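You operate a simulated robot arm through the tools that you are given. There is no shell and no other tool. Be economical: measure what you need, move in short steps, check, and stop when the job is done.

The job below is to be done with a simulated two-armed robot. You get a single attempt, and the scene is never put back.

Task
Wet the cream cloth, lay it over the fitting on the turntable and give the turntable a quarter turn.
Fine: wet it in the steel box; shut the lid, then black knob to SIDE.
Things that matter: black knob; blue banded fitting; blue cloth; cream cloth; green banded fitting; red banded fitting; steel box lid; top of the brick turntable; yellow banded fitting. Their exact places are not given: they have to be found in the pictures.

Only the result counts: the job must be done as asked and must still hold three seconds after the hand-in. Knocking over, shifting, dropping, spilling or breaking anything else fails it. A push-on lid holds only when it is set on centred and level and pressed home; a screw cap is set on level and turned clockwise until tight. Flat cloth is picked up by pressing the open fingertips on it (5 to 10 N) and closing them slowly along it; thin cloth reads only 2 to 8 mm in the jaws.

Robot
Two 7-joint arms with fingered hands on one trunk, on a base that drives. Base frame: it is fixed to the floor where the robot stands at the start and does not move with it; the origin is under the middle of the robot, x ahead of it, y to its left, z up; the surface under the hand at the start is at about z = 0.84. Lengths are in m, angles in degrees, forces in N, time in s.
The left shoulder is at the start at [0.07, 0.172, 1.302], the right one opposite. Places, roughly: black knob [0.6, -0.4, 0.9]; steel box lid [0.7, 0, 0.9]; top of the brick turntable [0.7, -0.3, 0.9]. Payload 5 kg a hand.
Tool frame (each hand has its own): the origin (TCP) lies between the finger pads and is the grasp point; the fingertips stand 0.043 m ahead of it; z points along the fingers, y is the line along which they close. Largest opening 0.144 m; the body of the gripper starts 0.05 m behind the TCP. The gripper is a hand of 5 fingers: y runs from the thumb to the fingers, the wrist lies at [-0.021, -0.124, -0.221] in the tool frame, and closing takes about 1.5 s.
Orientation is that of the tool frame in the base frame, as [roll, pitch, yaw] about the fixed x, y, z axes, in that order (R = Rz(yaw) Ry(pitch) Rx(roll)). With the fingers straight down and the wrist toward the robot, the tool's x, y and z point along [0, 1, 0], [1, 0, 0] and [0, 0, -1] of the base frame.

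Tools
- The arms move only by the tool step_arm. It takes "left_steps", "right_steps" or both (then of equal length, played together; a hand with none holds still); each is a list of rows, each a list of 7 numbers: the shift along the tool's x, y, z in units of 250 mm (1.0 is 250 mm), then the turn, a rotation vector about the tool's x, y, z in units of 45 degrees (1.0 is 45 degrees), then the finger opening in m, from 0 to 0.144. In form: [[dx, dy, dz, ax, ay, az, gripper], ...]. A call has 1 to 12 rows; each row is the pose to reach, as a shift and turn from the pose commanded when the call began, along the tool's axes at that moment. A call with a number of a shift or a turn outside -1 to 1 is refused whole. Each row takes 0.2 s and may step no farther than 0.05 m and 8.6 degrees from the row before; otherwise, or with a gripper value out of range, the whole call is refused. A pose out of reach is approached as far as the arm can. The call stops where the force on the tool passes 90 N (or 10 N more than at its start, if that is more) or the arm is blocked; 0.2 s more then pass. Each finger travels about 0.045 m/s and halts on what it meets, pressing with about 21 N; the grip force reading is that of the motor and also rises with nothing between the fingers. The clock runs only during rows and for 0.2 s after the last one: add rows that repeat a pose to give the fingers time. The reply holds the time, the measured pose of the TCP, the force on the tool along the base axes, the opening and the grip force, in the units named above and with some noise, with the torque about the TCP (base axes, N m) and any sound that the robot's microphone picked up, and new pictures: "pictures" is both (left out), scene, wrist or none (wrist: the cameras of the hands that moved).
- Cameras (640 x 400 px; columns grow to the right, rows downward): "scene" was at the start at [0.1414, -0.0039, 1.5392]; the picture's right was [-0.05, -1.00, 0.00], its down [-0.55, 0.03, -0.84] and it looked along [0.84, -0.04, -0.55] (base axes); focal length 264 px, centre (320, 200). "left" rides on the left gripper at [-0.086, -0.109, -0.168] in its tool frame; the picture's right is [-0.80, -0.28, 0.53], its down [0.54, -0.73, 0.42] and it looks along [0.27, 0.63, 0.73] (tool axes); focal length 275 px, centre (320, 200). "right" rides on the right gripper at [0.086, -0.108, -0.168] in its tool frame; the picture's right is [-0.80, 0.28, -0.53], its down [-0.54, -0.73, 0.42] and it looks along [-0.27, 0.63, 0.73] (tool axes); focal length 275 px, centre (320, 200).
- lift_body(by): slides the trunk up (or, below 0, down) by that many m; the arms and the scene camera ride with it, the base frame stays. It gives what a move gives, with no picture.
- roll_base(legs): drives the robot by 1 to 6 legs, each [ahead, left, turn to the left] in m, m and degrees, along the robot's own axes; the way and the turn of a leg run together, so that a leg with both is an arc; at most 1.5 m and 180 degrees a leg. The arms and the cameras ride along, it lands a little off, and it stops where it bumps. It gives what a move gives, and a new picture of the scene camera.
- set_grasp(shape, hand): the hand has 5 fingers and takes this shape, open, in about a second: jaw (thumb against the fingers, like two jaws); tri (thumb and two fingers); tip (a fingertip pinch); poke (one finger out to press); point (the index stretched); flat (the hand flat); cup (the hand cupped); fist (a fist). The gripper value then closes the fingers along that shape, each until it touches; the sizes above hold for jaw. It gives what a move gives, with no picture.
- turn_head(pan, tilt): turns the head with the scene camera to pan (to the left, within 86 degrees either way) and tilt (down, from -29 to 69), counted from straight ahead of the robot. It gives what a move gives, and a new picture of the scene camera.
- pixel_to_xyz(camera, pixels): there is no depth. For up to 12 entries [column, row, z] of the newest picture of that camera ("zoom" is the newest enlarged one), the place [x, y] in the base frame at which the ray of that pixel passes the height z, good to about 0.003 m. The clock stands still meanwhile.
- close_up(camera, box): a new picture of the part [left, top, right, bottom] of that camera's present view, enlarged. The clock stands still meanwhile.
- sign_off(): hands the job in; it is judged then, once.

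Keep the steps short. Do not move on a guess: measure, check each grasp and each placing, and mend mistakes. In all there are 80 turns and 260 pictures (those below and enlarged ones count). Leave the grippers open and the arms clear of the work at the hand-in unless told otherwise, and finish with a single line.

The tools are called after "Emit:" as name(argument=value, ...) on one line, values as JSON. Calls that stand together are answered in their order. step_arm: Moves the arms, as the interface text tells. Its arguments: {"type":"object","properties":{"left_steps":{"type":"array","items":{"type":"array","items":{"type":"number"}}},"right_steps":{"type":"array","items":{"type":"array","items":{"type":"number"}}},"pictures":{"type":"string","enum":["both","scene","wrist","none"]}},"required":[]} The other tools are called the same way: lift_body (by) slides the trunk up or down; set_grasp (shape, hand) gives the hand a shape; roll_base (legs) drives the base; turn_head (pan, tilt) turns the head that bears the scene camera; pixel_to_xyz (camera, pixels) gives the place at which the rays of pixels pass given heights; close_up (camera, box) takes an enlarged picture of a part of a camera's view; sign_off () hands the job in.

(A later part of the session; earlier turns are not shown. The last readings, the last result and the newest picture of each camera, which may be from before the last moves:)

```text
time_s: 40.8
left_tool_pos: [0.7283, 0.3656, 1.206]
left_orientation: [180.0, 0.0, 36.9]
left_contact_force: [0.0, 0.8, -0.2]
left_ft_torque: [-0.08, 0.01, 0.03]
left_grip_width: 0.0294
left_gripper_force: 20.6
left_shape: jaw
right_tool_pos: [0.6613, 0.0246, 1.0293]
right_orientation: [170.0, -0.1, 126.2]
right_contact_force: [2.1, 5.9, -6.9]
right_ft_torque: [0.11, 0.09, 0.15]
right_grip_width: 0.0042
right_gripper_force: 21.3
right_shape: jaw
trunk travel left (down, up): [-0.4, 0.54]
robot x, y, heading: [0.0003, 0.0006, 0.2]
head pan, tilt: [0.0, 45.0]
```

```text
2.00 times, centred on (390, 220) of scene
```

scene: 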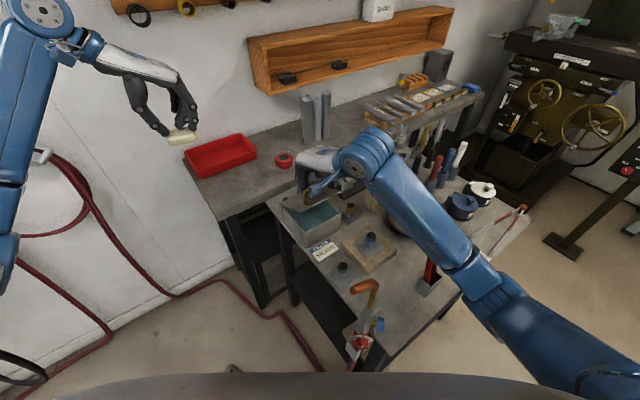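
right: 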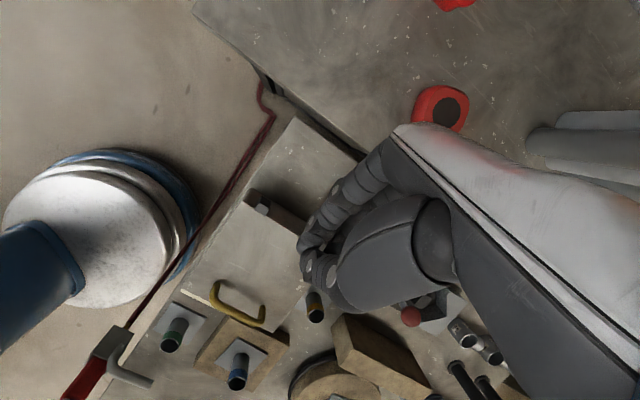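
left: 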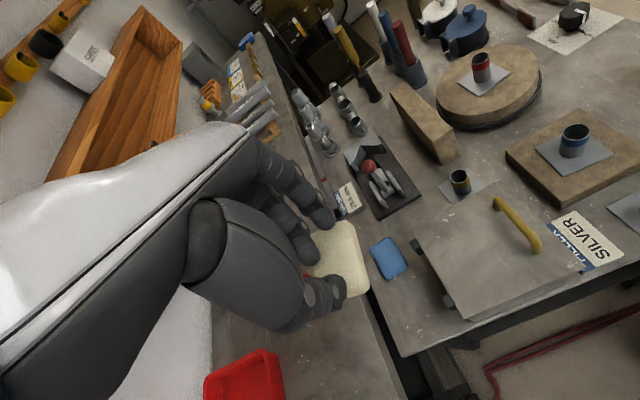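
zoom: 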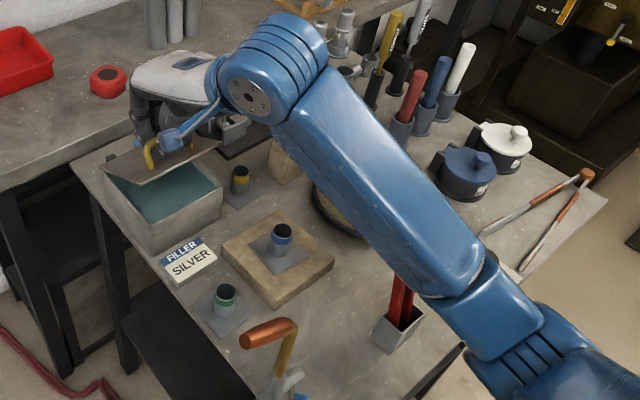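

With the lid lowered, the trunk sits normally again and the red tool still stands in place. I'll close the lid fully, release, and back off.

Emit:
step_arm(right_steps=[[0, -0.055, 0.038, -0.145, 0, 0, 0], [0, -0.11, 0.077, -0.289, 0, 0, 0], [0, -0.152, 0.123, -0.422, 0, 0, 0], [0, -0.193, 0.165, -0.556, 0, 0, 0], [0, -0.193, 0.165, -0.556, 0, 0, 0.01], [0, -0.193, 0.165, -0.556, 0, 0, 0.024], [0, -0.193, 0.165, -0.556, 0, 0, 0.036], [0, -0.193, 0.165, -0.556, 0, 0, 0.036]], pictures="none")

Emit:
step_arm(right_steps=[[0, 0, -0.1, 0, 0, 0, 0.036], [0, 0, -0.25, 0, 0, 0, 0.036], [0, 0, -0.4, 0, 0, 0, 0.036]], pictures="none")

Emit:
lift_body(by=0.2)

Emit:
turn_head(pan=0, tilt=52)

Emit:
close_up(camera="scene", box=[230, 100, 550, 320])

```text
time_s: 42.6
left_tool_pos: [0.7304, 0.3674, 1.2068]
left_orientation: [180.0, 0.0, 36.9]
left_contact_force: [0.4, -0.2, 0.3]
left_ft_torque: [0.05, -0.01, 0.0]
left_grip_width: 0.0299
left_gripper_force: 21.1
left_shape: jaw
right_tool_pos: [0.6363, -0.0011, 0.9827]
right_orientation: [144.9, 0.0, 126.0]
right_contact_force: [-0.5, 1.0, -0.4]
right_ft_torque: [-0.02, 0.0, -0.02]
right_grip_width: 0.0356
right_gripper_force: 0.1
right_shape: jaw
trunk travel left (down, up): [-0.4, 0.54]
robot x, y, heading: [-0.0015, -0.0024, -0.0]
head pan, tilt: [0.0, 45.0]
```

```text
time_s: 43.4
left_tool_pos: [0.7299, 0.3666, 1.2063]
left_orientation: [179.9, -0.1, 36.9]
left_contact_force: [-0.6, 0.2, -0.5]
left_ft_torque: [0.02, -0.02, 0.0]
left_grip_width: 0.0294
left_gripper_force: 21.1
left_shape: jaw
right_tool_pos: [0.5889, -0.0342, 1.0683]
right_orientation: [145.0, 0.0, 126.0]
right_contact_force: [-0.8, 0.8, 0.1]
right_ft_torque: [-0.02, -0.02, -0.04]
right_grip_width: 0.0357
right_gripper_force: 0.0
right_shape: jaw
trunk travel left (down, up): [-0.4, 0.54]
robot x, y, heading: [0.0021, 0.0031, 0.2]
head pan, tilt: [0.0, 45.0]
```

```text
time_s: 45.5
left_tool_pos: [0.7304, 0.367, 1.4047]
left_orientation: [-179.9, 0.1, 36.9]
left_contact_force: [0.5, -0.2, -1.2]
left_ft_torque: [0.02, 0.0, 0.0]
left_grip_width: 0.0295
left_gripper_force: 21.0
left_shape: jaw
right_tool_pos: [0.589, -0.0343, 1.2678]
right_orientation: [145.0, 0.0, 125.9]
right_contact_force: [0.2, -0.4, -0.2]
right_ft_torque: [-0.02, 0.01, 0.0]
right_grip_width: 0.0356
right_gripper_force: 0.0
right_shape: jaw
trunk travel left (down, up): [-0.6, 0.34]
robot x, y, heading: [0.0011, -0.0009, -0.0]
head pan, tilt: [0.0, 45.0]
```

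```text
time_s: 46.2
left_tool_pos: [0.7308, 0.3673, 1.4066]
left_orientation: [-180.0, 0.1, 37.0]
left_contact_force: [-0.3, -0.2, -0.3]
left_ft_torque: [-0.03, -0.02, -0.02]
left_grip_width: 0.0297
left_gripper_force: 21.1
left_shape: jaw
right_tool_pos: [0.5913, -0.0355, 1.2679]
right_orientation: [145.0, 0.0, 126.0]
right_contact_force: [-0.8, -0.4, 0.3]
right_ft_torque: [-0.01, -0.01, -0.01]
right_grip_width: 0.0357
right_gripper_force: 0.0
right_shape: jaw
trunk travel left (down, up): [-0.6, 0.34]
robot x, y, heading: [-0.0006, 0.0018, 0.2]
head pan, tilt: [0.0, 52.0]
```

scene: 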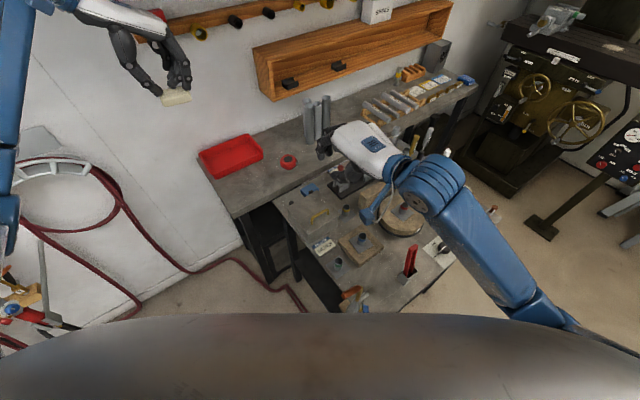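

```text
1.82 times, centred on (390, 210) of scene
```

zoom: 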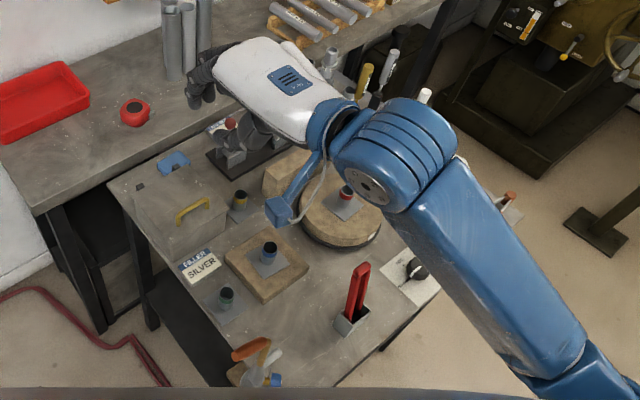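

Everything is in place and the trunk is 0.2 m higher. I'll bring the right hand straight down to the approach pose and look at the elbow.

Emit:
step_arm(right_steps=[[0, -0.09, 0.13, 0, 0, 0, 0.036], [0, -0.18, 0.26, 0, 0, 0, 0.036], [0, -0.275, 0.39, 0, 0, 0, 0.036], [0, -0.367, 0.524, 0, 0, 0, 0.036], [0, -0.459, 0.655, 0, 0, 0, 0.036], [0, -0.459, 0.655, 0, 0, 0, 0.036]], pictures="scene")

Emit:
close_up(camera="scene", box=[230, 100, 550, 320])

```text
time_s: 47.6
left_tool_pos: [0.7304, 0.3673, 1.4072]
left_orientation: [180.0, 0.1, 36.9]
left_contact_force: [0.3, -0.5, -1.4]
left_ft_torque: [0.02, 0.02, 0.0]
left_grip_width: 0.0297
left_gripper_force: 21.4
left_shape: jaw
right_tool_pos: [0.5896, -0.0351, 1.0681]
right_orientation: [145.1, 0.1, 125.9]
right_contact_force: [-0.9, -0.4, -0.3]
right_ft_torque: [0.0, 0.01, 0.04]
right_grip_width: 0.0361
right_gripper_force: 0.0
right_shape: jaw
trunk travel left (down, up): [-0.6, 0.34]
robot x, y, heading: [-0.0038, 0.0009, -0.1]
head pan, tilt: [0.0, 52.0]
```

scene: 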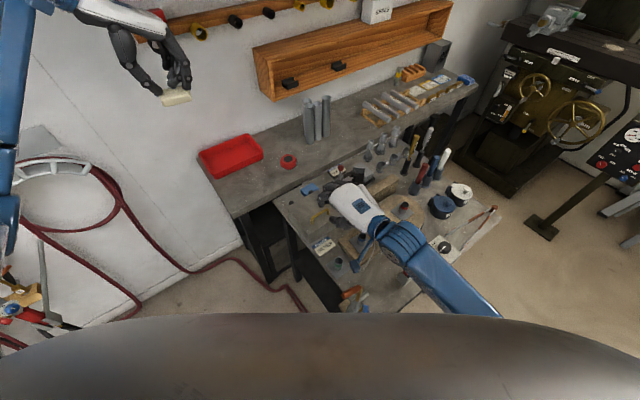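

```text
1.82 times, centred on (390, 210) of scene
```

zoom: 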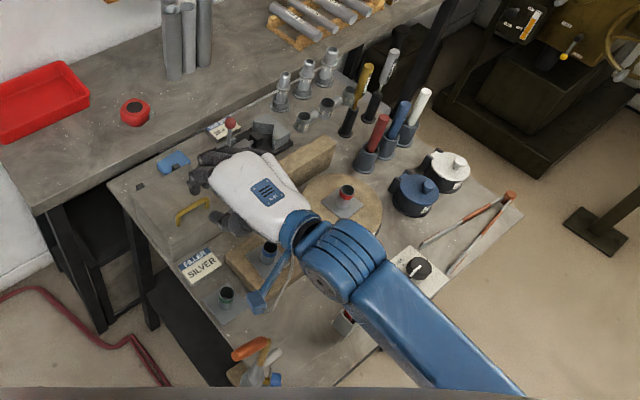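

The elbow now slopes up away from the table. I'll advance and grasp the bar again.

Emit:
step_arm(right_steps=[[0, -0.003, 0.12, 0, 0, 0, 0.036], [0, -0.006, 0.24, 0, 0, 0, 0.036], [0, -0.011, 0.34, 0, 0, 0, 0.036], [0, -0.011, 0.4, 0, 0, 0, 0.036], [0, -0.011, 0.428, 0, 0, 0, 0.034], [0, -0.011, 0.428, 0, 0, 0, 0.028], [0, -0.011, 0.428, 0, 0, 0, 0.02], [0, -0.011, 0.428, 0, 0, 0, 0.012], [0, -0.011, 0.428, 0, 0, 0, 0.004], [0, -0.011, 0.428, 0, 0, 0, 0.0], [0, -0.011, 0.428, 0, 0, 0, 0.0], [0, -0.011, 0.428, 0, 0, 0, 0.0]], pictures="none")

Emit:
close_up(camera="scene", box=[280, 150, 420, 250])

Emit:
close_up(camera="right", box=[200, 200, 400, 350])

```text
time_s: 50.2
left_tool_pos: [0.7311, 0.3677, 1.4053]
left_orientation: [-180.0, 0.1, 36.9]
left_contact_force: [0.8, -0.6, 0.3]
left_ft_torque: [0.01, -0.02, 0.0]
left_grip_width: 0.0297
left_gripper_force: 21.6
left_shape: jaw
right_tool_pos: [0.6397, 0.0002, 0.9774]
right_orientation: [145.0, 0.0, 125.9]
right_contact_force: [2.8, 2.6, -2.6]
right_ft_torque: [0.0, -0.06, 0.09]
right_grip_width: 0.0
right_gripper_force: 20.5
right_shape: jaw
trunk travel left (down, up): [-0.6, 0.34]
robot x, y, heading: [0.0012, -0.0002, 0.2]
head pan, tilt: [0.0, 52.0]
```

```text
4.00 times, centred on (350, 200) of scene
```

zoom: 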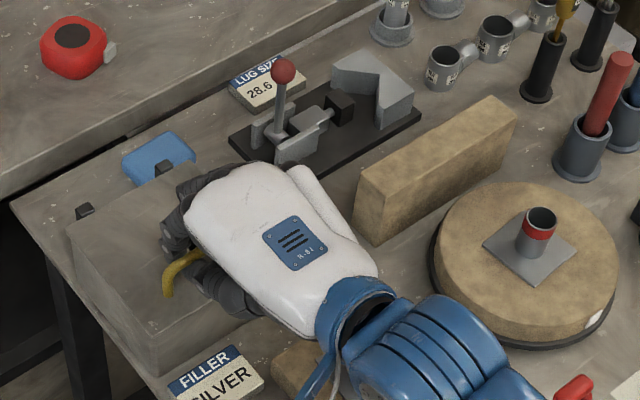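

```text
2.67 times, centred on (300, 275) of right
```

zoom: 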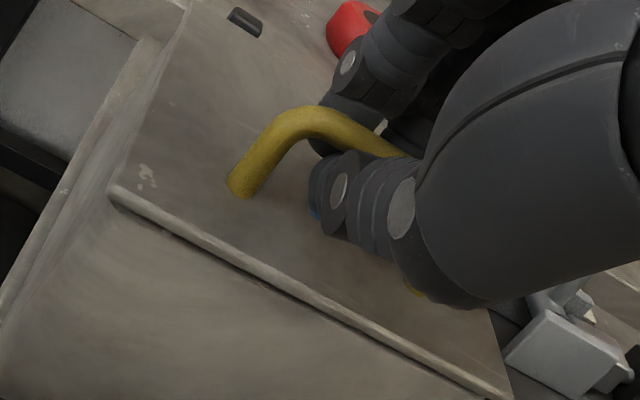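

The fingers close fully around the bar this time, so it is caged. I'll lift 30° and watch the force and the trunk.

Emit:
step_arm(right_steps=[[0, 0.045, -0.023, 0.111, 0, 0, 0], [0, 0.09, -0.044, 0.222, 0, 0, 0], [0, 0.138, -0.06, 0.333, 0, 0, 0], [0, 0.186, -0.072, 0.444, 0, 0, 0], [0, 0.236, -0.079, 0.556, 0, 0, 0], [0, 0.286, -0.083, 0.667, 0, 0, 0], [0, 0.286, -0.083, 0.667, 0, 0, 0]], pictures="none")

Emit:
close_up(camera="scene", box=[230, 100, 550, 320])

```text
time_s: 51.8
left_tool_pos: [0.7309, 0.3679, 1.407]
left_orientation: [-179.9, 0.0, 36.8]
left_contact_force: [-0.2, -0.5, -0.4]
left_ft_torque: [0.02, -0.02, -0.01]
left_grip_width: 0.0298
left_gripper_force: 21.1
left_shape: jaw
right_tool_pos: [0.677, 0.028, 1.0358]
right_orientation: [175.0, -0.1, 126.0]
right_contact_force: [1.6, -0.4, -2.7]
right_ft_torque: [0.04, -0.03, 0.04]
right_grip_width: 0.0002
right_gripper_force: 20.8
right_shape: jaw
trunk travel left (down, up): [-0.6, 0.34]
robot x, y, heading: [0.006, -0.0029, 0.2]
head pan, tilt: [0.0, 52.0]
```

```text
1.82 times, centred on (390, 210) of scene
```

zoom: 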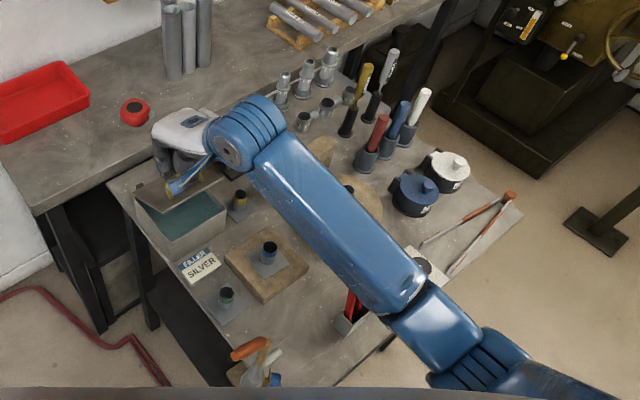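

Force is only 3 N and the trunk is steady. I'll do the same 30° again.

Emit:
step_arm(right_steps=[[0, 0.045, -0.023, 0.111, 0, 0, 0], [0, 0.09, -0.044, 0.222, 0, 0, 0], [0, 0.138, -0.06, 0.333, 0, 0, 0], [0, 0.186, -0.072, 0.444, 0, 0, 0], [0, 0.236, -0.079, 0.556, 0, 0, 0], [0, 0.286, -0.083, 0.667, 0, 0, 0], [0, 0.286, -0.083, 0.667, 0, 0, 0]], pictures="none")

Emit:
close_up(camera="scene", box=[230, 100, 550, 320])

Emit:
close_up(camera="right", box=[160, 150, 420, 350])

```text
time_s: 53.4
left_tool_pos: [0.731, 0.3665, 1.4075]
left_orientation: [-180.0, 0.0, 36.9]
left_contact_force: [0.1, -0.5, -0.6]
left_ft_torque: [0.01, -0.02, 0.03]
left_grip_width: 0.0296
left_gripper_force: 21.1
left_shape: jaw
right_tool_pos: [0.7328, 0.0683, 1.0634]
right_orientation: [-154.9, 0.0, 126.0]
right_contact_force: [-1.1, -0.2, -1.3]
right_ft_torque: [0.09, 0.04, 0.04]
right_grip_width: 0.0001
right_gripper_force: 20.8
right_shape: jaw
trunk travel left (down, up): [-0.6, 0.34]
robot x, y, heading: [0.0, 0.001, -0.2]
head pan, tilt: [0.0, 52.0]
```

```text
1.82 times, centred on (390, 210) of scene
```

zoom: 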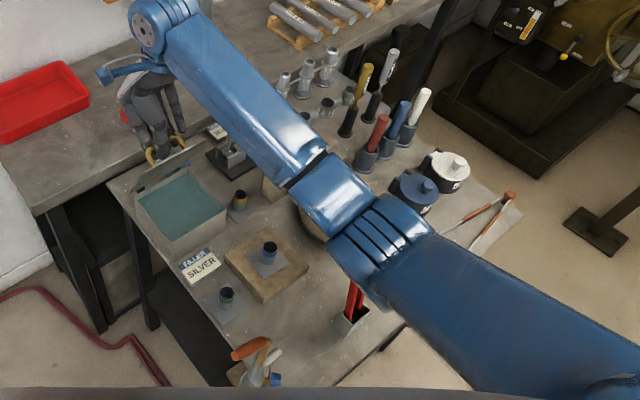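

```text
2.00 times, centred on (290, 250) of right
```

zoom: 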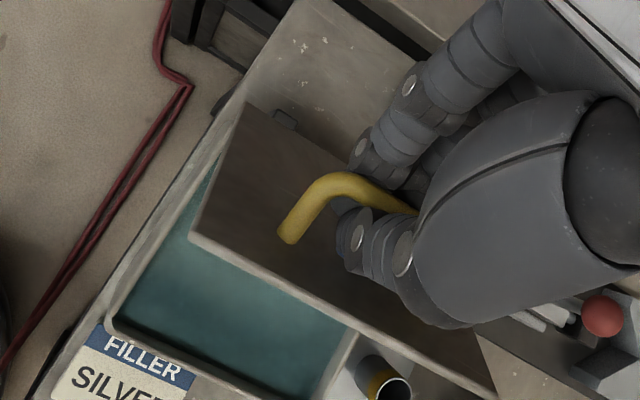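

That went smoothly, at about 1 N. Another 30° takes the lid to about vertical.

Emit:
step_arm(right_steps=[[0, 0.045, -0.023, 0.111, 0, 0, 0], [0, 0.09, -0.044, 0.222, 0, 0, 0], [0, 0.138, -0.06, 0.333, 0, 0, 0], [0, 0.186, -0.072, 0.444, 0, 0, 0], [0, 0.236, -0.079, 0.556, 0, 0, 0], [0, 0.286, -0.083, 0.667, 0, 0, 0], [0, 0.286, -0.083, 0.667, 0, 0, 0]], pictures="none")

Emit:
close_up(camera="scene", box=[230, 100, 550, 320])

Emit:
close_up(camera="right", box=[160, 150, 420, 350])

```text
time_s: 54.6
left_tool_pos: [0.7371, 0.3671, 1.4029]
left_orientation: [-179.9, 0.3, 37.0]
left_contact_force: [0.4, 0.3, -0.2]
left_ft_torque: [-0.04, -0.01, 0.0]
left_grip_width: 0.0295
left_gripper_force: 21.0
left_shape: jaw
right_tool_pos: [0.7868, 0.1085, 1.0677]
right_orientation: [-133.3, -0.5, 128.0]
right_contact_force: [-12.3, -8.8, -44.4]
right_ft_torque: [0.46, 0.37, -0.27]
right_grip_width: 0.0
right_gripper_force: 21.0
right_shape: jaw
right hand out of reach, approached as far as the arm can: row 5, 6
trunk travel left (down, up): [-0.6, 0.34]
robot x, y, heading: [0.0012, 0.0032, 0.1]
head pan, tilt: [0.0, 52.0]
stopped in row 6 (right hand): the force on the tool passed its limit at 112 N (the readings are from after the stop); the commanded pose is now the measured one
```

```text
1.82 times, centred on (390, 210) of scene
```

zoom: 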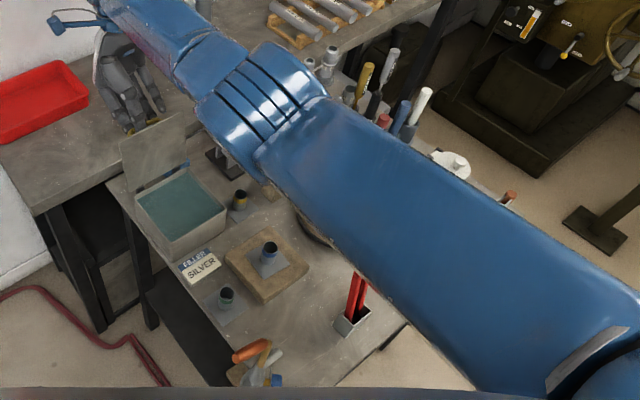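

```text
2.00 times, centred on (290, 250) of right
```

zoom: 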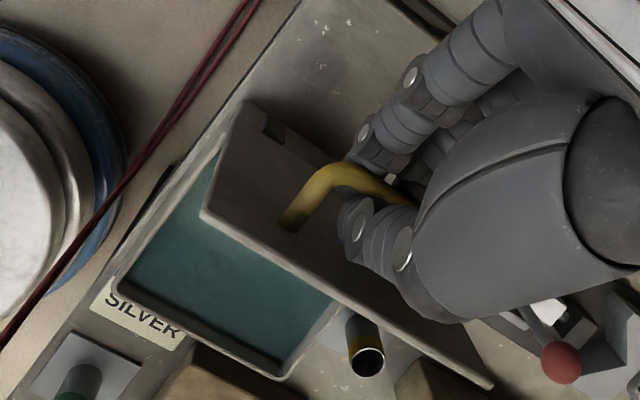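

The arm reached its stretch limit with the lid nearly vertical, about 85°. The bar is caged, so I'll tilt the hand back 17° for a shorter reach while moving the bar farther over, to about 100°.

Emit:
step_arm(right_steps=[[0, 0.01, 0.01, -0.1, 0, 0, 0], [0, 0.03, 0.0, -0.2, 0, 0, 0], [0, 0.055, -0.015, -0.29, 0, 0, 0], [0, 0.082, -0.031, -0.378, 0, 0, 0], [0, 0.082, -0.031, -0.378, 0, 0, 0]], pictures="none")

Emit:
close_up(camera="scene", box=[230, 100, 430, 250])

Emit:
close_up(camera="right", box=[160, 150, 420, 350])

```text
time_s: 55.8
left_tool_pos: [0.7294, 0.3705, 1.4086]
left_orientation: [179.9, 0.0, 37.0]
left_contact_force: [-0.4, 0.9, 0.0]
left_ft_torque: [-0.07, -0.05, 0.01]
left_grip_width: 0.0294
left_gripper_force: 20.7
left_shape: jaw
right_tool_pos: [0.8028, 0.1299, 1.0759]
right_orientation: [-151.7, 0.0, 128.5]
right_contact_force: [8.5, 2.1, 15.2]
right_ft_torque: [-0.27, -0.12, 0.17]
right_grip_width: 0.0
right_gripper_force: 21.1
right_shape: jaw
trunk travel left (down, up): [-0.6, 0.34]
robot x, y, heading: [0.0006, 0.0027, 0.2]
head pan, tilt: [0.0, 52.0]
```

```text
2.67 times, centred on (330, 175) of scene
```

zoom: 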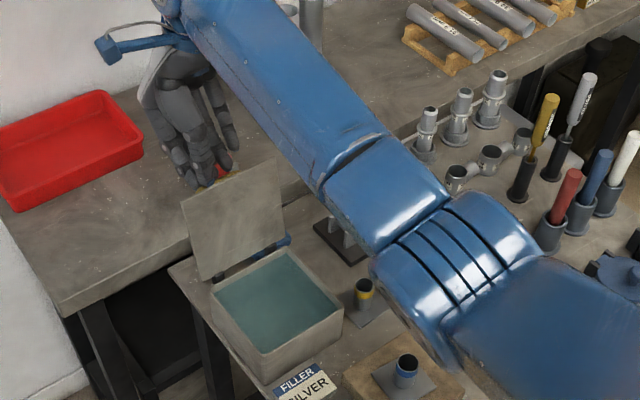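

```text
2.00 times, centred on (290, 250) of right
```

zoom: 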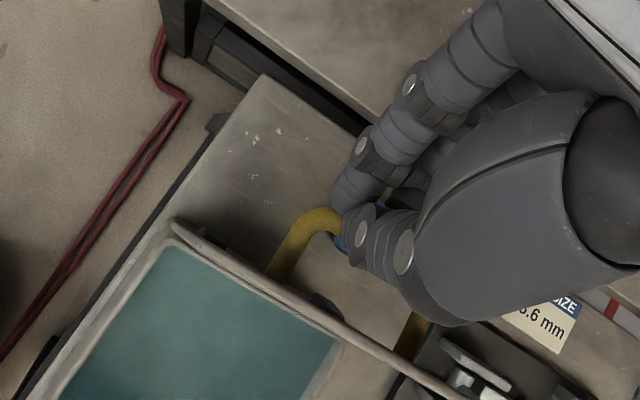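

The lid stands just past vertical, about 95–100°. I'll nudge it a little farther to find its stop.

Emit:
step_arm(right_steps=[[0, 0.025, 0.005, 0, 0, 0, 0], [0, 0.05, 0.008, 0, 0, 0, 0], [0, 0.073, 0.01, 0, 0, 0, 0], [0, 0.073, 0.01, 0, 0, 0, 0]], pictures="none")

Emit:
close_up(camera="scene", box=[230, 100, 430, 250])

Emit:
close_up(camera="left", box=[300, 80, 640, 320])

```text
time_s: 56.8
left_tool_pos: [0.7228, 0.3656, 1.4121]
left_orientation: [179.7, -0.3, 36.9]
left_contact_force: [0.4, -0.2, 0.0]
left_ft_torque: [-0.01, 0.03, -0.02]
left_grip_width: 0.0296
left_gripper_force: 21.4
left_shape: jaw
right_tool_pos: [0.8108, 0.1345, 1.0696]
right_orientation: [-151.9, 0.1, 128.4]
right_contact_force: [-2.6, 3.8, 76.6]
right_ft_torque: [-1.44, 1.61, -0.28]
right_grip_width: 0.0015
right_gripper_force: 20.6
right_shape: jaw
trunk travel left (down, up): [-0.6, 0.34]
robot x, y, heading: [-0.001, 0.0022, -0.3]
head pan, tilt: [0.0, 52.0]
```

```text
2.67 times, centred on (330, 175) of scene
```

zoom: 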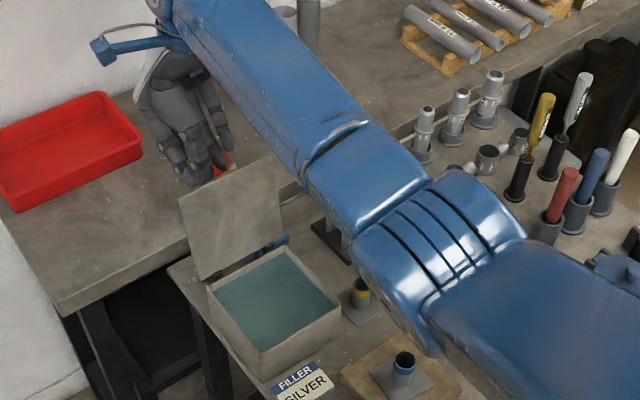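

```text
1.67 times, centred on (470, 200) of left
```

zoom: 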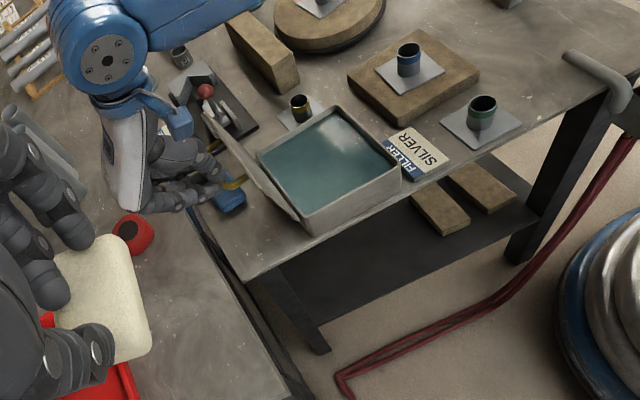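

The lid leans past vertical and has reached its stop, since the force rose to 77 N. I'll ease back a bit, open the fingers, and draw away along the finger axis.

Emit:
step_arm(right_steps=[[0, -0.03, -0.005, 0, 0, 0, 0.0], [0, -0.05, -0.008, 0, 0, 0, 0.01], [0, -0.05, -0.008, 0, 0, 0, 0.02], [0, -0.05, -0.008, 0, 0, 0, 0.03], [0, -0.05, -0.008, 0, 0, 0, 0.036], [0, -0.05, -0.008, 0, 0, 0, 0.036]], pictures="none")

Emit:
close_up(camera="scene", box=[230, 100, 430, 250])

Emit:
close_up(camera="right", box=[160, 150, 420, 350])

```text
time_s: 58.2
left_tool_pos: [0.7287, 0.3667, 1.4078]
left_orientation: [179.9, 0.0, 36.8]
left_contact_force: [-0.6, 0.5, -0.1]
left_ft_torque: [0.02, 0.02, -0.03]
left_grip_width: 0.0297
left_gripper_force: 21.4
left_shape: jaw
right_tool_pos: [0.8026, 0.1302, 1.069]
right_orientation: [-151.0, -0.1, 128.2]
right_contact_force: [11.6, 9.2, 37.5]
right_ft_torque: [-0.41, 0.54, -0.03]
right_grip_width: 0.0395
right_gripper_force: 0.1
right_shape: jaw
trunk travel left (down, up): [-0.6, 0.34]
robot x, y, heading: [-0.0008, 0.0005, 0.0]
head pan, tilt: [0.0, 52.0]
```

```text
2.67 times, centred on (330, 175) of scene
```

zoom: 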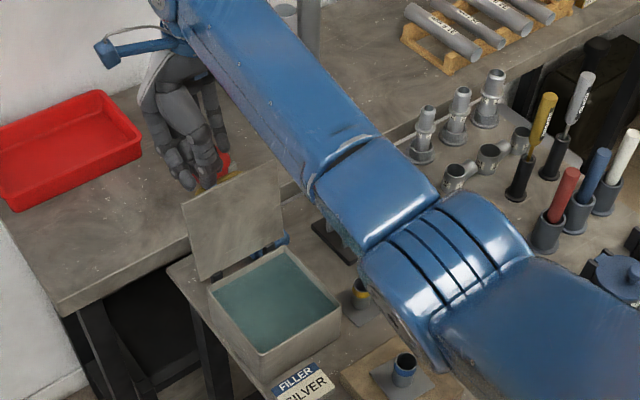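

```text
2.00 times, centred on (290, 250) of right
```

zoom: 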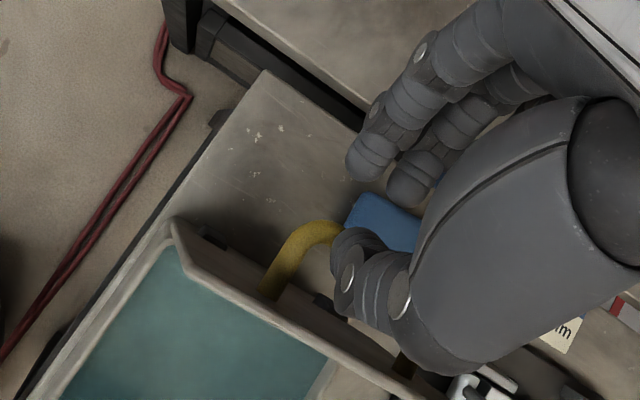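

The fingers are open, but something still presses upward at 37 N. I'll withdraw parallel to the lid in small steps and watch whether the lid stays up.

Emit:
step_arm(right_steps=[[0, -0.022, -0.087, 0, 0, 0, 0.036], [0, -0.044, -0.175, 0, 0, 0, 0.036], [0, -0.088, -0.349, 0, 0, 0, 0.036], [0, -0.088, -0.349, 0, 0, 0, 0.036]], pictures="none")

Emit:
close_up(camera="scene", box=[230, 100, 430, 250])

Emit:
close_up(camera="right", box=[160, 150, 420, 350])

```text
time_s: 59.2
left_tool_pos: [0.7331, 0.3664, 1.4053]
left_orientation: [-179.9, 0.2, 37.0]
left_contact_force: [0.4, 0.0, -1.0]
left_ft_torque: [0.01, 0.0, 0.0]
left_grip_width: 0.0295
left_gripper_force: 21.3
left_shape: jaw
right_tool_pos: [0.8214, 0.1441, 1.1514]
right_orientation: [-150.9, -0.4, 128.1]
right_contact_force: [0.2, -0.2, 0.2]
right_ft_torque: [0.03, 0.04, -0.02]
right_grip_width: 0.0359
right_gripper_force: 0.0
right_shape: jaw
trunk travel left (down, up): [-0.6, 0.34]
robot x, y, heading: [0.0006, 0.0021, -0.1]
head pan, tilt: [0.0, 52.0]
```

```text
2.67 times, centred on (330, 175) of scene
```

zoom: 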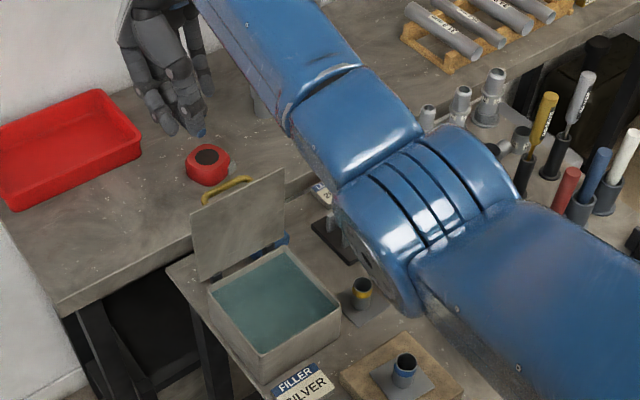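

```text
2.00 times, centred on (290, 250) of right
```

zoom: 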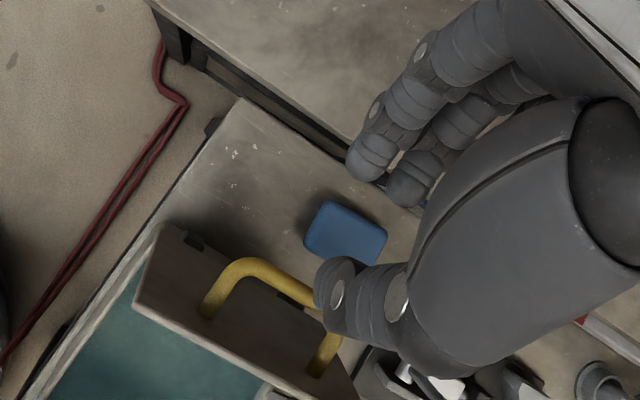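

The lid stays open by itself. I'll take the right arm up and away to the right.

Emit:
step_arm(right_steps=[[0, -0.09, -0.16, 0, 0, 0, 0.036], [0, -0.18, -0.33, 0, 0, 0, 0.05], [-0.16, -0.26, -0.4, 0, 0, 0, 0.05], [-0.32, -0.35, -0.4, 0, 0, 0, 0.05], [-0.48, -0.43, -0.38, 0, 0, 0, 0.05], [-0.64, -0.5, -0.36, 0, 0, 0, 0.05], [-0.8, -0.57, -0.34, 0, 0, 0, 0.05], [-0.96, -0.64, -0.33, 0, 0, 0, 0.05]], pictures="none")

Emit:
step_arm(right_steps=[[-0.1, -0.14, 0.02, -0.1, 0, 0, 0.05], [-0.2, -0.28, 0.05, -0.2, 0, 0, 0.05], [-0.3, -0.42, 0.08, -0.3, 0, 0, 0.05], [-0.4, -0.56, 0.12, -0.4, 0, 0, 0.05], [-0.5, -0.7, 0.16, -0.5, 0, 0, 0.05], [-0.6, -0.82, 0.2, -0.6, 0, 0, 0.05], [-0.7, -0.94, 0.25, -0.64, 0, 0, 0.05]], pictures="scene")

```text
time_s: 61.0
left_tool_pos: [0.7298, 0.3653, 1.4072]
left_orientation: [-179.9, 0.0, 36.8]
left_contact_force: [0.3, -1.0, -0.6]
left_ft_torque: [0.01, -0.01, 0.04]
left_grip_width: 0.0295
left_gripper_force: 21.5
left_shape: jaw
right_tool_pos: [0.8944, -0.1142, 1.2995]
right_orientation: [-150.9, -0.4, 128.2]
right_contact_force: [0.3, -0.1, 0.1]
right_ft_torque: [-0.01, 0.0, 0.01]
right_grip_width: 0.0496
right_gripper_force: 0.0
right_shape: jaw
trunk travel left (down, up): [-0.6, 0.34]
robot x, y, heading: [-0.0003, -0.0039, -0.0]
head pan, tilt: [0.0, 52.0]
```

```text
time_s: 62.6
left_tool_pos: [0.7304, 0.365, 1.4075]
left_orientation: [-179.9, -0.1, 36.8]
left_contact_force: [-0.6, -0.6, 0.1]
left_ft_torque: [0.04, -0.04, -0.03]
left_grip_width: 0.0295
left_gripper_force: 20.7
left_shape: jaw
right_tool_pos: [0.815, -0.395, 1.3572]
right_orientation: [-179.9, -0.3, 128.4]
right_contact_force: [-0.1, 0.2, 0.5]
right_ft_torque: [0.04, 0.03, -0.03]
right_grip_width: 0.0497
right_gripper_force: 0.1
right_shape: jaw
trunk travel left (down, up): [-0.6, 0.34]
robot x, y, heading: [-0.0005, -0.004, 0.1]
head pan, tilt: [0.0, 52.0]
```

scene: 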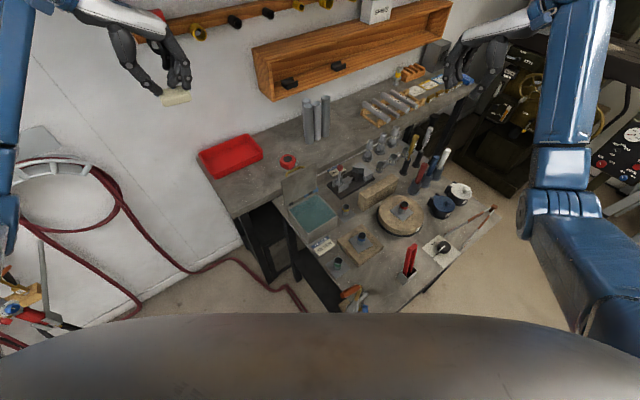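

The right arm is clear and the box stands open. Now I carry the cloth with the left hand to above the box centre (0.688, 0.026) at z of about 1.165.

Emit:
step_arm(left_steps=[[-0.09, 0.09, 0.05, 0, 0, 0, 0], [-0.18, 0.19, 0.1, 0, 0, 0, 0], [-0.27, 0.28, 0.15, 0, 0, 0, 0], [-0.36, 0.38, 0.23, 0, 0, 0, 0], [-0.45, 0.47, 0.32, 0, 0, 0, 0], [-0.54, 0.57, 0.42, 0, 0, 0, 0], [-0.63, 0.66, 0.53, 0, 0, 0, 0], [-0.72, 0.76, 0.64, 0, 0, 0, 0], [-0.81, 0.85, 0.75, 0, 0, 0, 0], [-0.9, 0.94, 0.86, 0, 0, 0, 0], [-0.95, 0.99, 0.96, 0, 0, 0, 0]])

Emit:
close_up(camera="scene", box=[230, 100, 390, 250])

Emit:
close_up(camera="left", box=[240, 150, 540, 350])

```text
time_s: 65.0
left_tool_pos: [0.6874, 0.0224, 1.1654]
left_orientation: [-179.9, 0.1, 36.8]
left_contact_force: [0.4, 0.2, 0.2]
left_ft_torque: [0.04, 0.01, 0.01]
left_grip_width: 0.0296
left_gripper_force: 21.6
left_shape: jaw
right_tool_pos: [0.8166, -0.3972, 1.356]
right_orientation: [-179.8, -0.4, 128.2]
right_contact_force: [0.1, -0.8, -0.1]
right_ft_torque: [0.03, 0.0, -0.01]
right_grip_width: 0.0499
right_gripper_force: 0.0
right_shape: jaw
trunk travel left (down, up): [-0.6, 0.34]
robot x, y, heading: [-0.0022, -0.0025, -0.1]
head pan, tilt: [0.0, 52.0]
```

scene: 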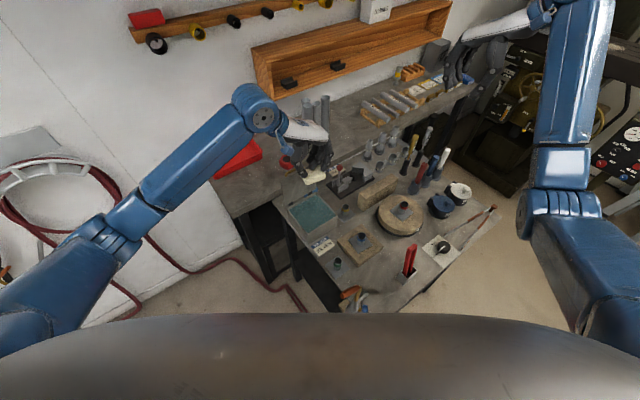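
left: 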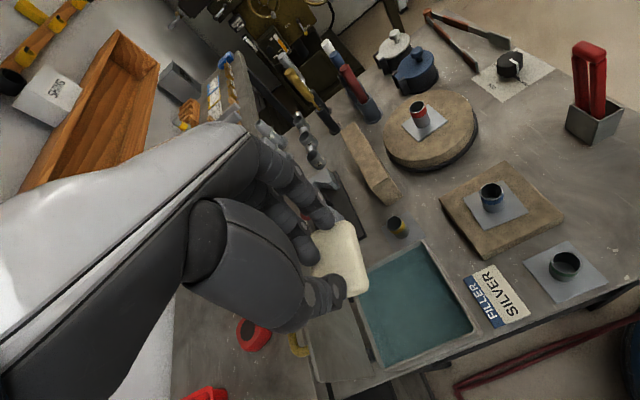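

```text
2.67 times, centred on (310, 175) of scene
```

zoom: 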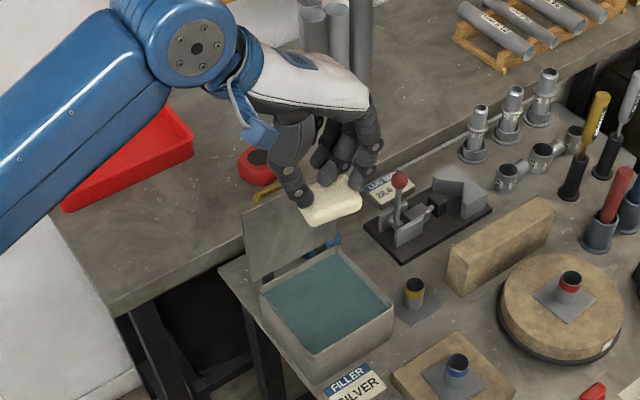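

```text
2.00 times, centred on (390, 250) of left
```

zoom: 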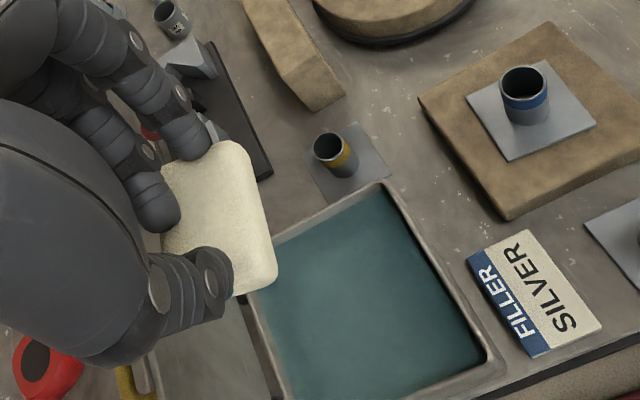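

Emit:
pixel_to_xyz(camera="zoom", pixels=[[380, 190, 0.92], [485, 358, 0.92], [272, 248, 0.92], [345, 275, 0.9]])

Emit:
step_arm(left_steps=[[-0.01, 0, 0.16, 0, 0, 0, 0], [-0.02, 0, 0.32, 0, 0, 0, 0], [-0.02, 0, 0.48, 0, 0, 0, 0], [-0.02, 0, 0.6, 0, 0, 0, 0], [-0.02, 0, 0.68, 0, 0, 0, 0], [-0.02, 0, 0.68, 0, 0, 0, 0]])

Emit:
close_up(camera="scene", box=[260, 130, 370, 240])

Emit:
close_up(camera="left", box=[240, 150, 540, 350])

```text
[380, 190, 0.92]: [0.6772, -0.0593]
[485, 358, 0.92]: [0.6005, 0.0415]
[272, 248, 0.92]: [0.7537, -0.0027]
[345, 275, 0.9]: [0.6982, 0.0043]
```

```text
time_s: 66.4
left_tool_pos: [0.684, 0.0234, 0.9968]
left_orientation: [-180.0, 0.0, 36.8]
left_contact_force: [-0.4, 0.7, 0.5]
left_ft_torque: [-0.02, 0.01, 0.0]
left_grip_width: 0.0294
left_gripper_force: 20.7
left_shape: jaw
right_tool_pos: [0.8152, -0.3938, 1.3567]
right_orientation: [-179.9, -0.3, 128.2]
right_contact_force: [-0.2, 0.0, -0.5]
right_ft_torque: [-0.01, 0.03, -0.03]
right_grip_width: 0.0497
right_gripper_force: 0.0
right_shape: jaw
trunk travel left (down, up): [-0.6, 0.34]
robot x, y, heading: [0.0048, -0.0005, -0.2]
head pan, tilt: [0.0, 52.0]
```

scene: 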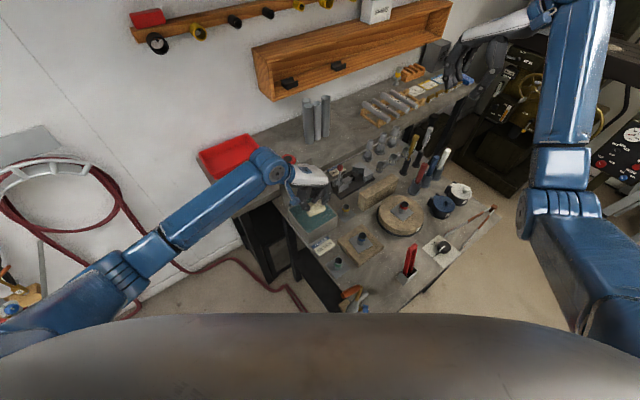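
left: 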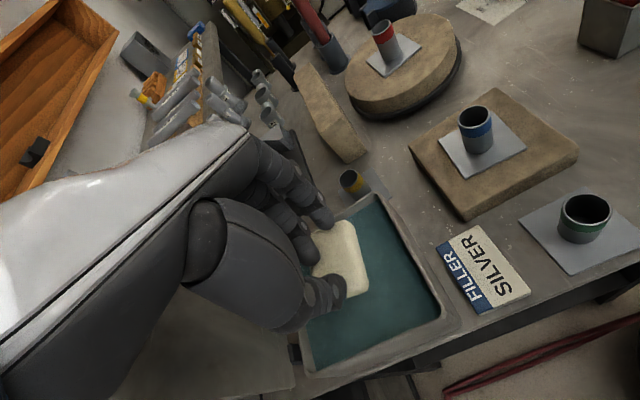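

```text
3.64 times, centred on (315, 185) of scene
```

zoom: 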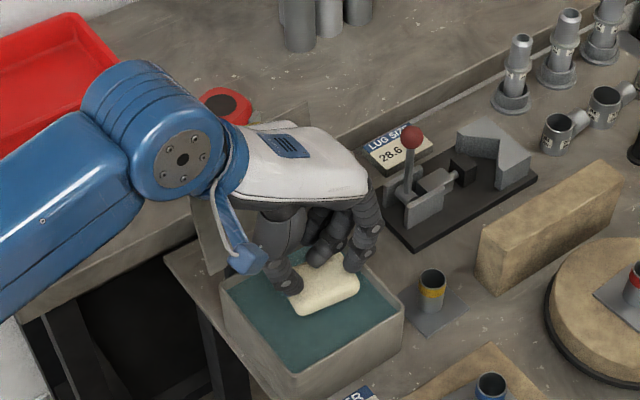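

```text
2.00 times, centred on (390, 250) of left
```

zoom: 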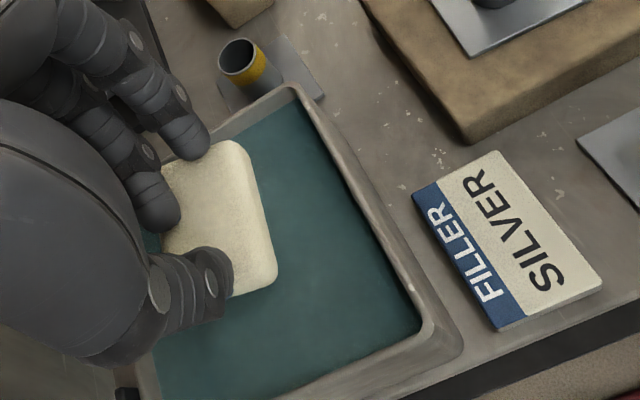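

The cloth is over the liquid, slightly toward the back. I'll shift it 12 mm forward and lower it into the liquid (TCP about 0.925).

Emit:
step_arm(left_steps=[[-0.048, 0, 0, 0, 0, 0, 0], [-0.048, 0, 0.1, 0, 0, 0, 0], [-0.048, 0, 0.2, 0, 0, 0, 0], [-0.048, 0, 0.29, 0, 0, 0, 0], [-0.048, 0, 0.29, 0, 0, 0, 0], [-0.048, 0, 0.29, 0, 0, 0, 0], [-0.048, 0, 0.29, 0, 0, 0, 0], [-0.048, 0, 0.29, 0, 0, 0, 0], [-0.048, 0, 0.29, 0, 0, 0, 0], [-0.048, 0, 0.29, 0, 0, 0, 0]], pictures="none")

Emit:
close_up(camera="scene", box=[260, 130, 370, 240])

Emit:
close_up(camera="left", box=[240, 150, 540, 350])

```text
time_s: 68.6
left_tool_pos: [0.6743, 0.0156, 0.9233]
left_orientation: [179.9, 0.0, 36.8]
left_contact_force: [0.1, 0.7, 0.4]
left_ft_torque: [0.0, 0.0, 0.0]
left_grip_width: 0.0295
left_gripper_force: 20.5
left_shape: jaw
right_tool_pos: [0.8159, -0.3941, 1.3566]
right_orientation: [-179.8, -0.2, 128.2]
right_contact_force: [-1.3, 0.2, 0.1]
right_ft_torque: [0.04, 0.0, -0.03]
right_grip_width: 0.0497
right_gripper_force: 0.0
right_shape: jaw
trunk travel left (down, up): [-0.6, 0.34]
robot x, y, heading: [-0.0011, -0.0006, -0.1]
head pan, tilt: [0.0, 52.0]
```

```text
3.64 times, centred on (315, 185) of scene
```

zoom: 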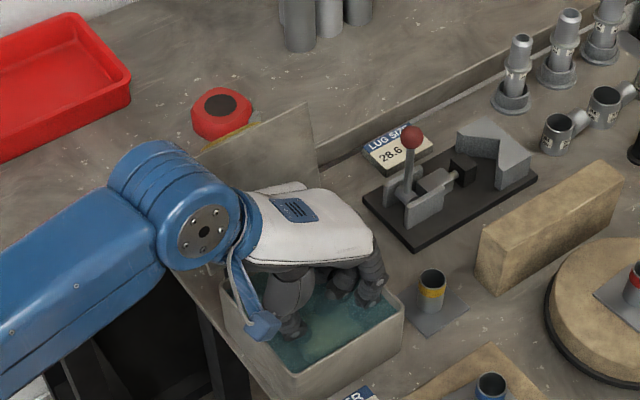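

```text
2.00 times, centred on (390, 250) of left
```

zoom: 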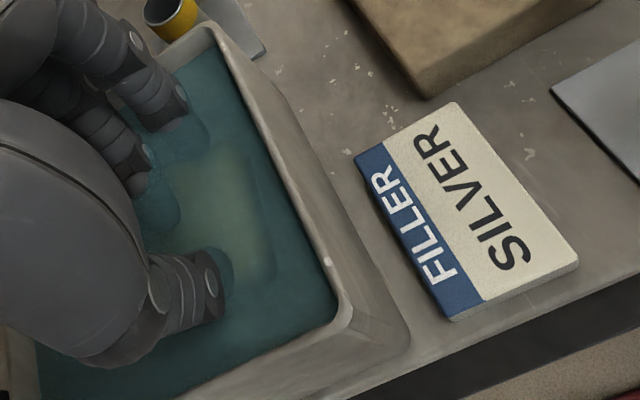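

The cloth is fully under the liquid. I'll soak it a moment more, raise it straight up, and let it drip over the box.

Emit:
step_arm(left_steps=[[0, 0, 0, 0, 0, 0, 0], [0, 0, 0, 0, 0, 0, 0], [0, 0, 0, 0, 0, 0, 0], [0, 0, 0, 0, 0, 0, 0], [0, 0, 0, 0, 0, 0, 0], [0, 0, -0.1, 0, 0, 0, 0], [0, 0, -0.2, 0, 0, 0, 0], [0, 0, -0.3, 0, 0, 0, 0], [0, 0, -0.4, 0, 0, 0, 0], [0, 0, -0.4, 0, 0, 0, 0], [0, 0, -0.4, 0, 0, 0, 0], [0, 0, -0.4, 0, 0, 0, 0]], pictures="none")

Emit:
close_up(camera="left", box=[240, 150, 540, 350])

Emit:
step_arm(left_steps=[[0, 0, 0, 0, 0, 0, 0], [0, 0, 0, 0, 0, 0, 0], [0, 0, 0, 0, 0, 0, 0], [0, 0, 0, 0, 0, 0, 0], [0, 0, 0, 0, 0, 0, 0], [0, 0, -0.15, 0, 0, 0, 0], [0, 0, -0.3, 0, 0, 0, 0], [0, 0, -0.45, 0, 0, 0, 0], [0, 0, -0.6, 0, 0, 0, 0], [0, 0, -0.6, 0, 0, 0, 0]], pictures="none")

Emit:
close_up(camera="left", box=[240, 150, 540, 350])

```text
time_s: 71.2
left_tool_pos: [0.6747, 0.0156, 1.0248]
left_orientation: [179.9, 0.0, 36.8]
left_contact_force: [-1.5, -0.2, 0.3]
left_ft_torque: [0.01, 0.02, -0.02]
left_grip_width: 0.0296
left_gripper_force: 21.4
left_shape: jaw
right_tool_pos: [0.8147, -0.3946, 1.3564]
right_orientation: [-179.8, -0.3, 128.2]
right_contact_force: [0.8, 0.5, 0.7]
right_ft_torque: [0.0, 0.0, 0.0]
right_grip_width: 0.0496
right_gripper_force: 0.1
right_shape: jaw
trunk travel left (down, up): [-0.6, 0.34]
robot x, y, heading: [-0.0012, 0.0002, 0.3]
head pan, tilt: [0.0, 52.0]
```

```text
2.00 times, centred on (390, 250) of left
```

zoom: 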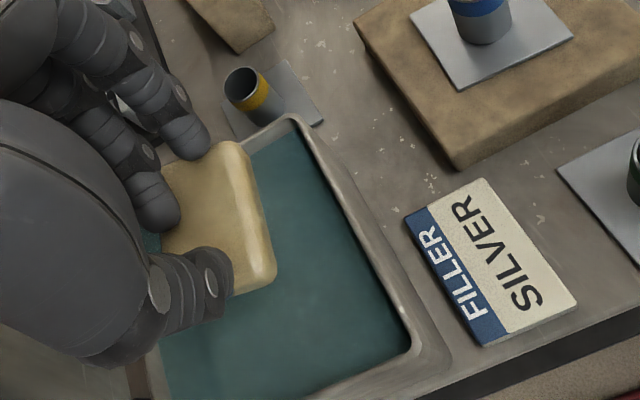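

```text
time_s: 73.4
left_tool_pos: [0.6736, 0.0153, 1.1756]
left_orientation: [-179.9, -0.1, 36.9]
left_contact_force: [-0.4, 0.0, -0.8]
left_ft_torque: [0.0, -0.01, -0.02]
left_grip_width: 0.0292
left_gripper_force: 20.8
left_shape: jaw
right_tool_pos: [0.8157, -0.3933, 1.3564]
right_orientation: [-179.8, -0.3, 128.2]
right_contact_force: [-0.3, -0.1, 0.4]
right_ft_torque: [-0.02, 0.01, 0.01]
right_grip_width: 0.0499
right_gripper_force: 0.1
right_shape: jaw
trunk travel left (down, up): [-0.6, 0.34]
robot x, y, heading: [-0.0009, -0.0028, 0.2]
head pan, tilt: [0.0, 52.0]
```

```text
2.00 times, centred on (390, 250) of left
```

zoom: 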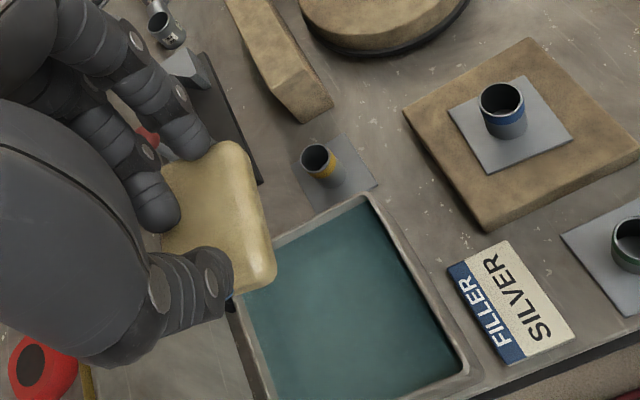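

The cloth is visibly darker, so it's wet. Next I measure the red-banded fitting on the turntable and move the right hand farther out of the way.

Emit:
step_arm(right_steps=[[-0.1, -0.15, 0, 0, 0, 0, 0.05], [-0.2, -0.3, 0, 0, 0, 0, 0.05], [-0.3, -0.45, 0, 0, 0, 0, 0.05], [-0.4, -0.6, 0, 0, 0, 0, 0.05], [-0.5, -0.7, 0, 0, 0, 0, 0.05]], pictures="none")

Emit:
close_up(camera="scene", box=[370, 180, 450, 240])

Emit:
pixel_to_xyz(camera="zoom", pixels=[[320, 200, 0.95]])

Emit:
close_up(camera="left", box=[380, 70, 500, 190])

```text
time_s: 74.6
left_tool_pos: [0.6719, 0.0142, 1.1748]
left_orientation: [-179.9, 0.0, 36.9]
left_contact_force: [0.0, 0.1, -0.4]
left_ft_torque: [0.03, -0.03, -0.01]
left_grip_width: 0.0295
left_gripper_force: 20.7
left_shape: jaw
right_tool_pos: [0.7579, -0.6027, 1.3565]
right_orientation: [-179.8, -0.4, 128.3]
right_contact_force: [0.1, 0.0, 0.2]
right_ft_torque: [0.05, 0.03, 0.02]
right_grip_width: 0.0498
right_gripper_force: 0.1
right_shape: jaw
trunk travel left (down, up): [-0.6, 0.34]
robot x, y, heading: [-0.0027, -0.0019, -0.2]
head pan, tilt: [0.0, 52.0]
```

```text
6.67 times, centred on (410, 210) of scene
```

zoom: 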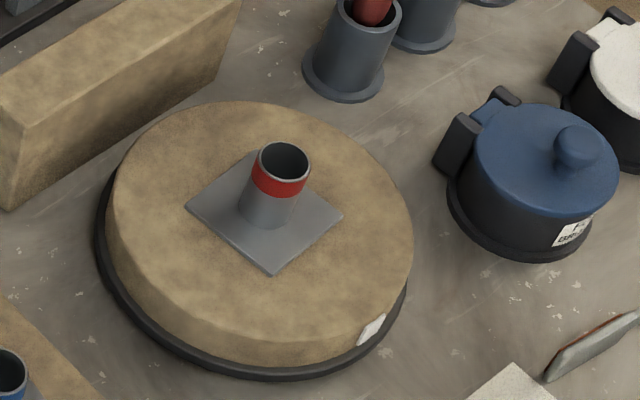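

```text
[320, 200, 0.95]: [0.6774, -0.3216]
```

```text
3.33 times, centred on (440, 130) of left
```

zoom: 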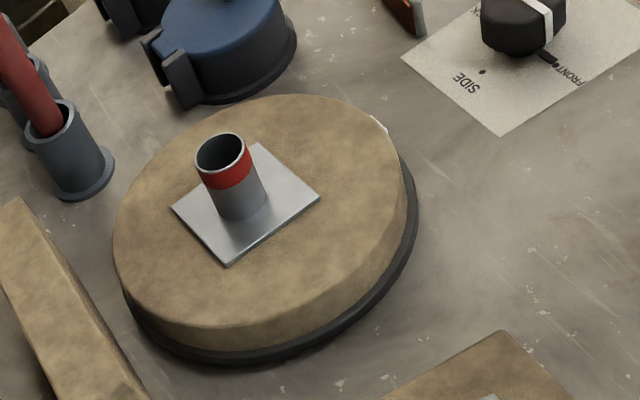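

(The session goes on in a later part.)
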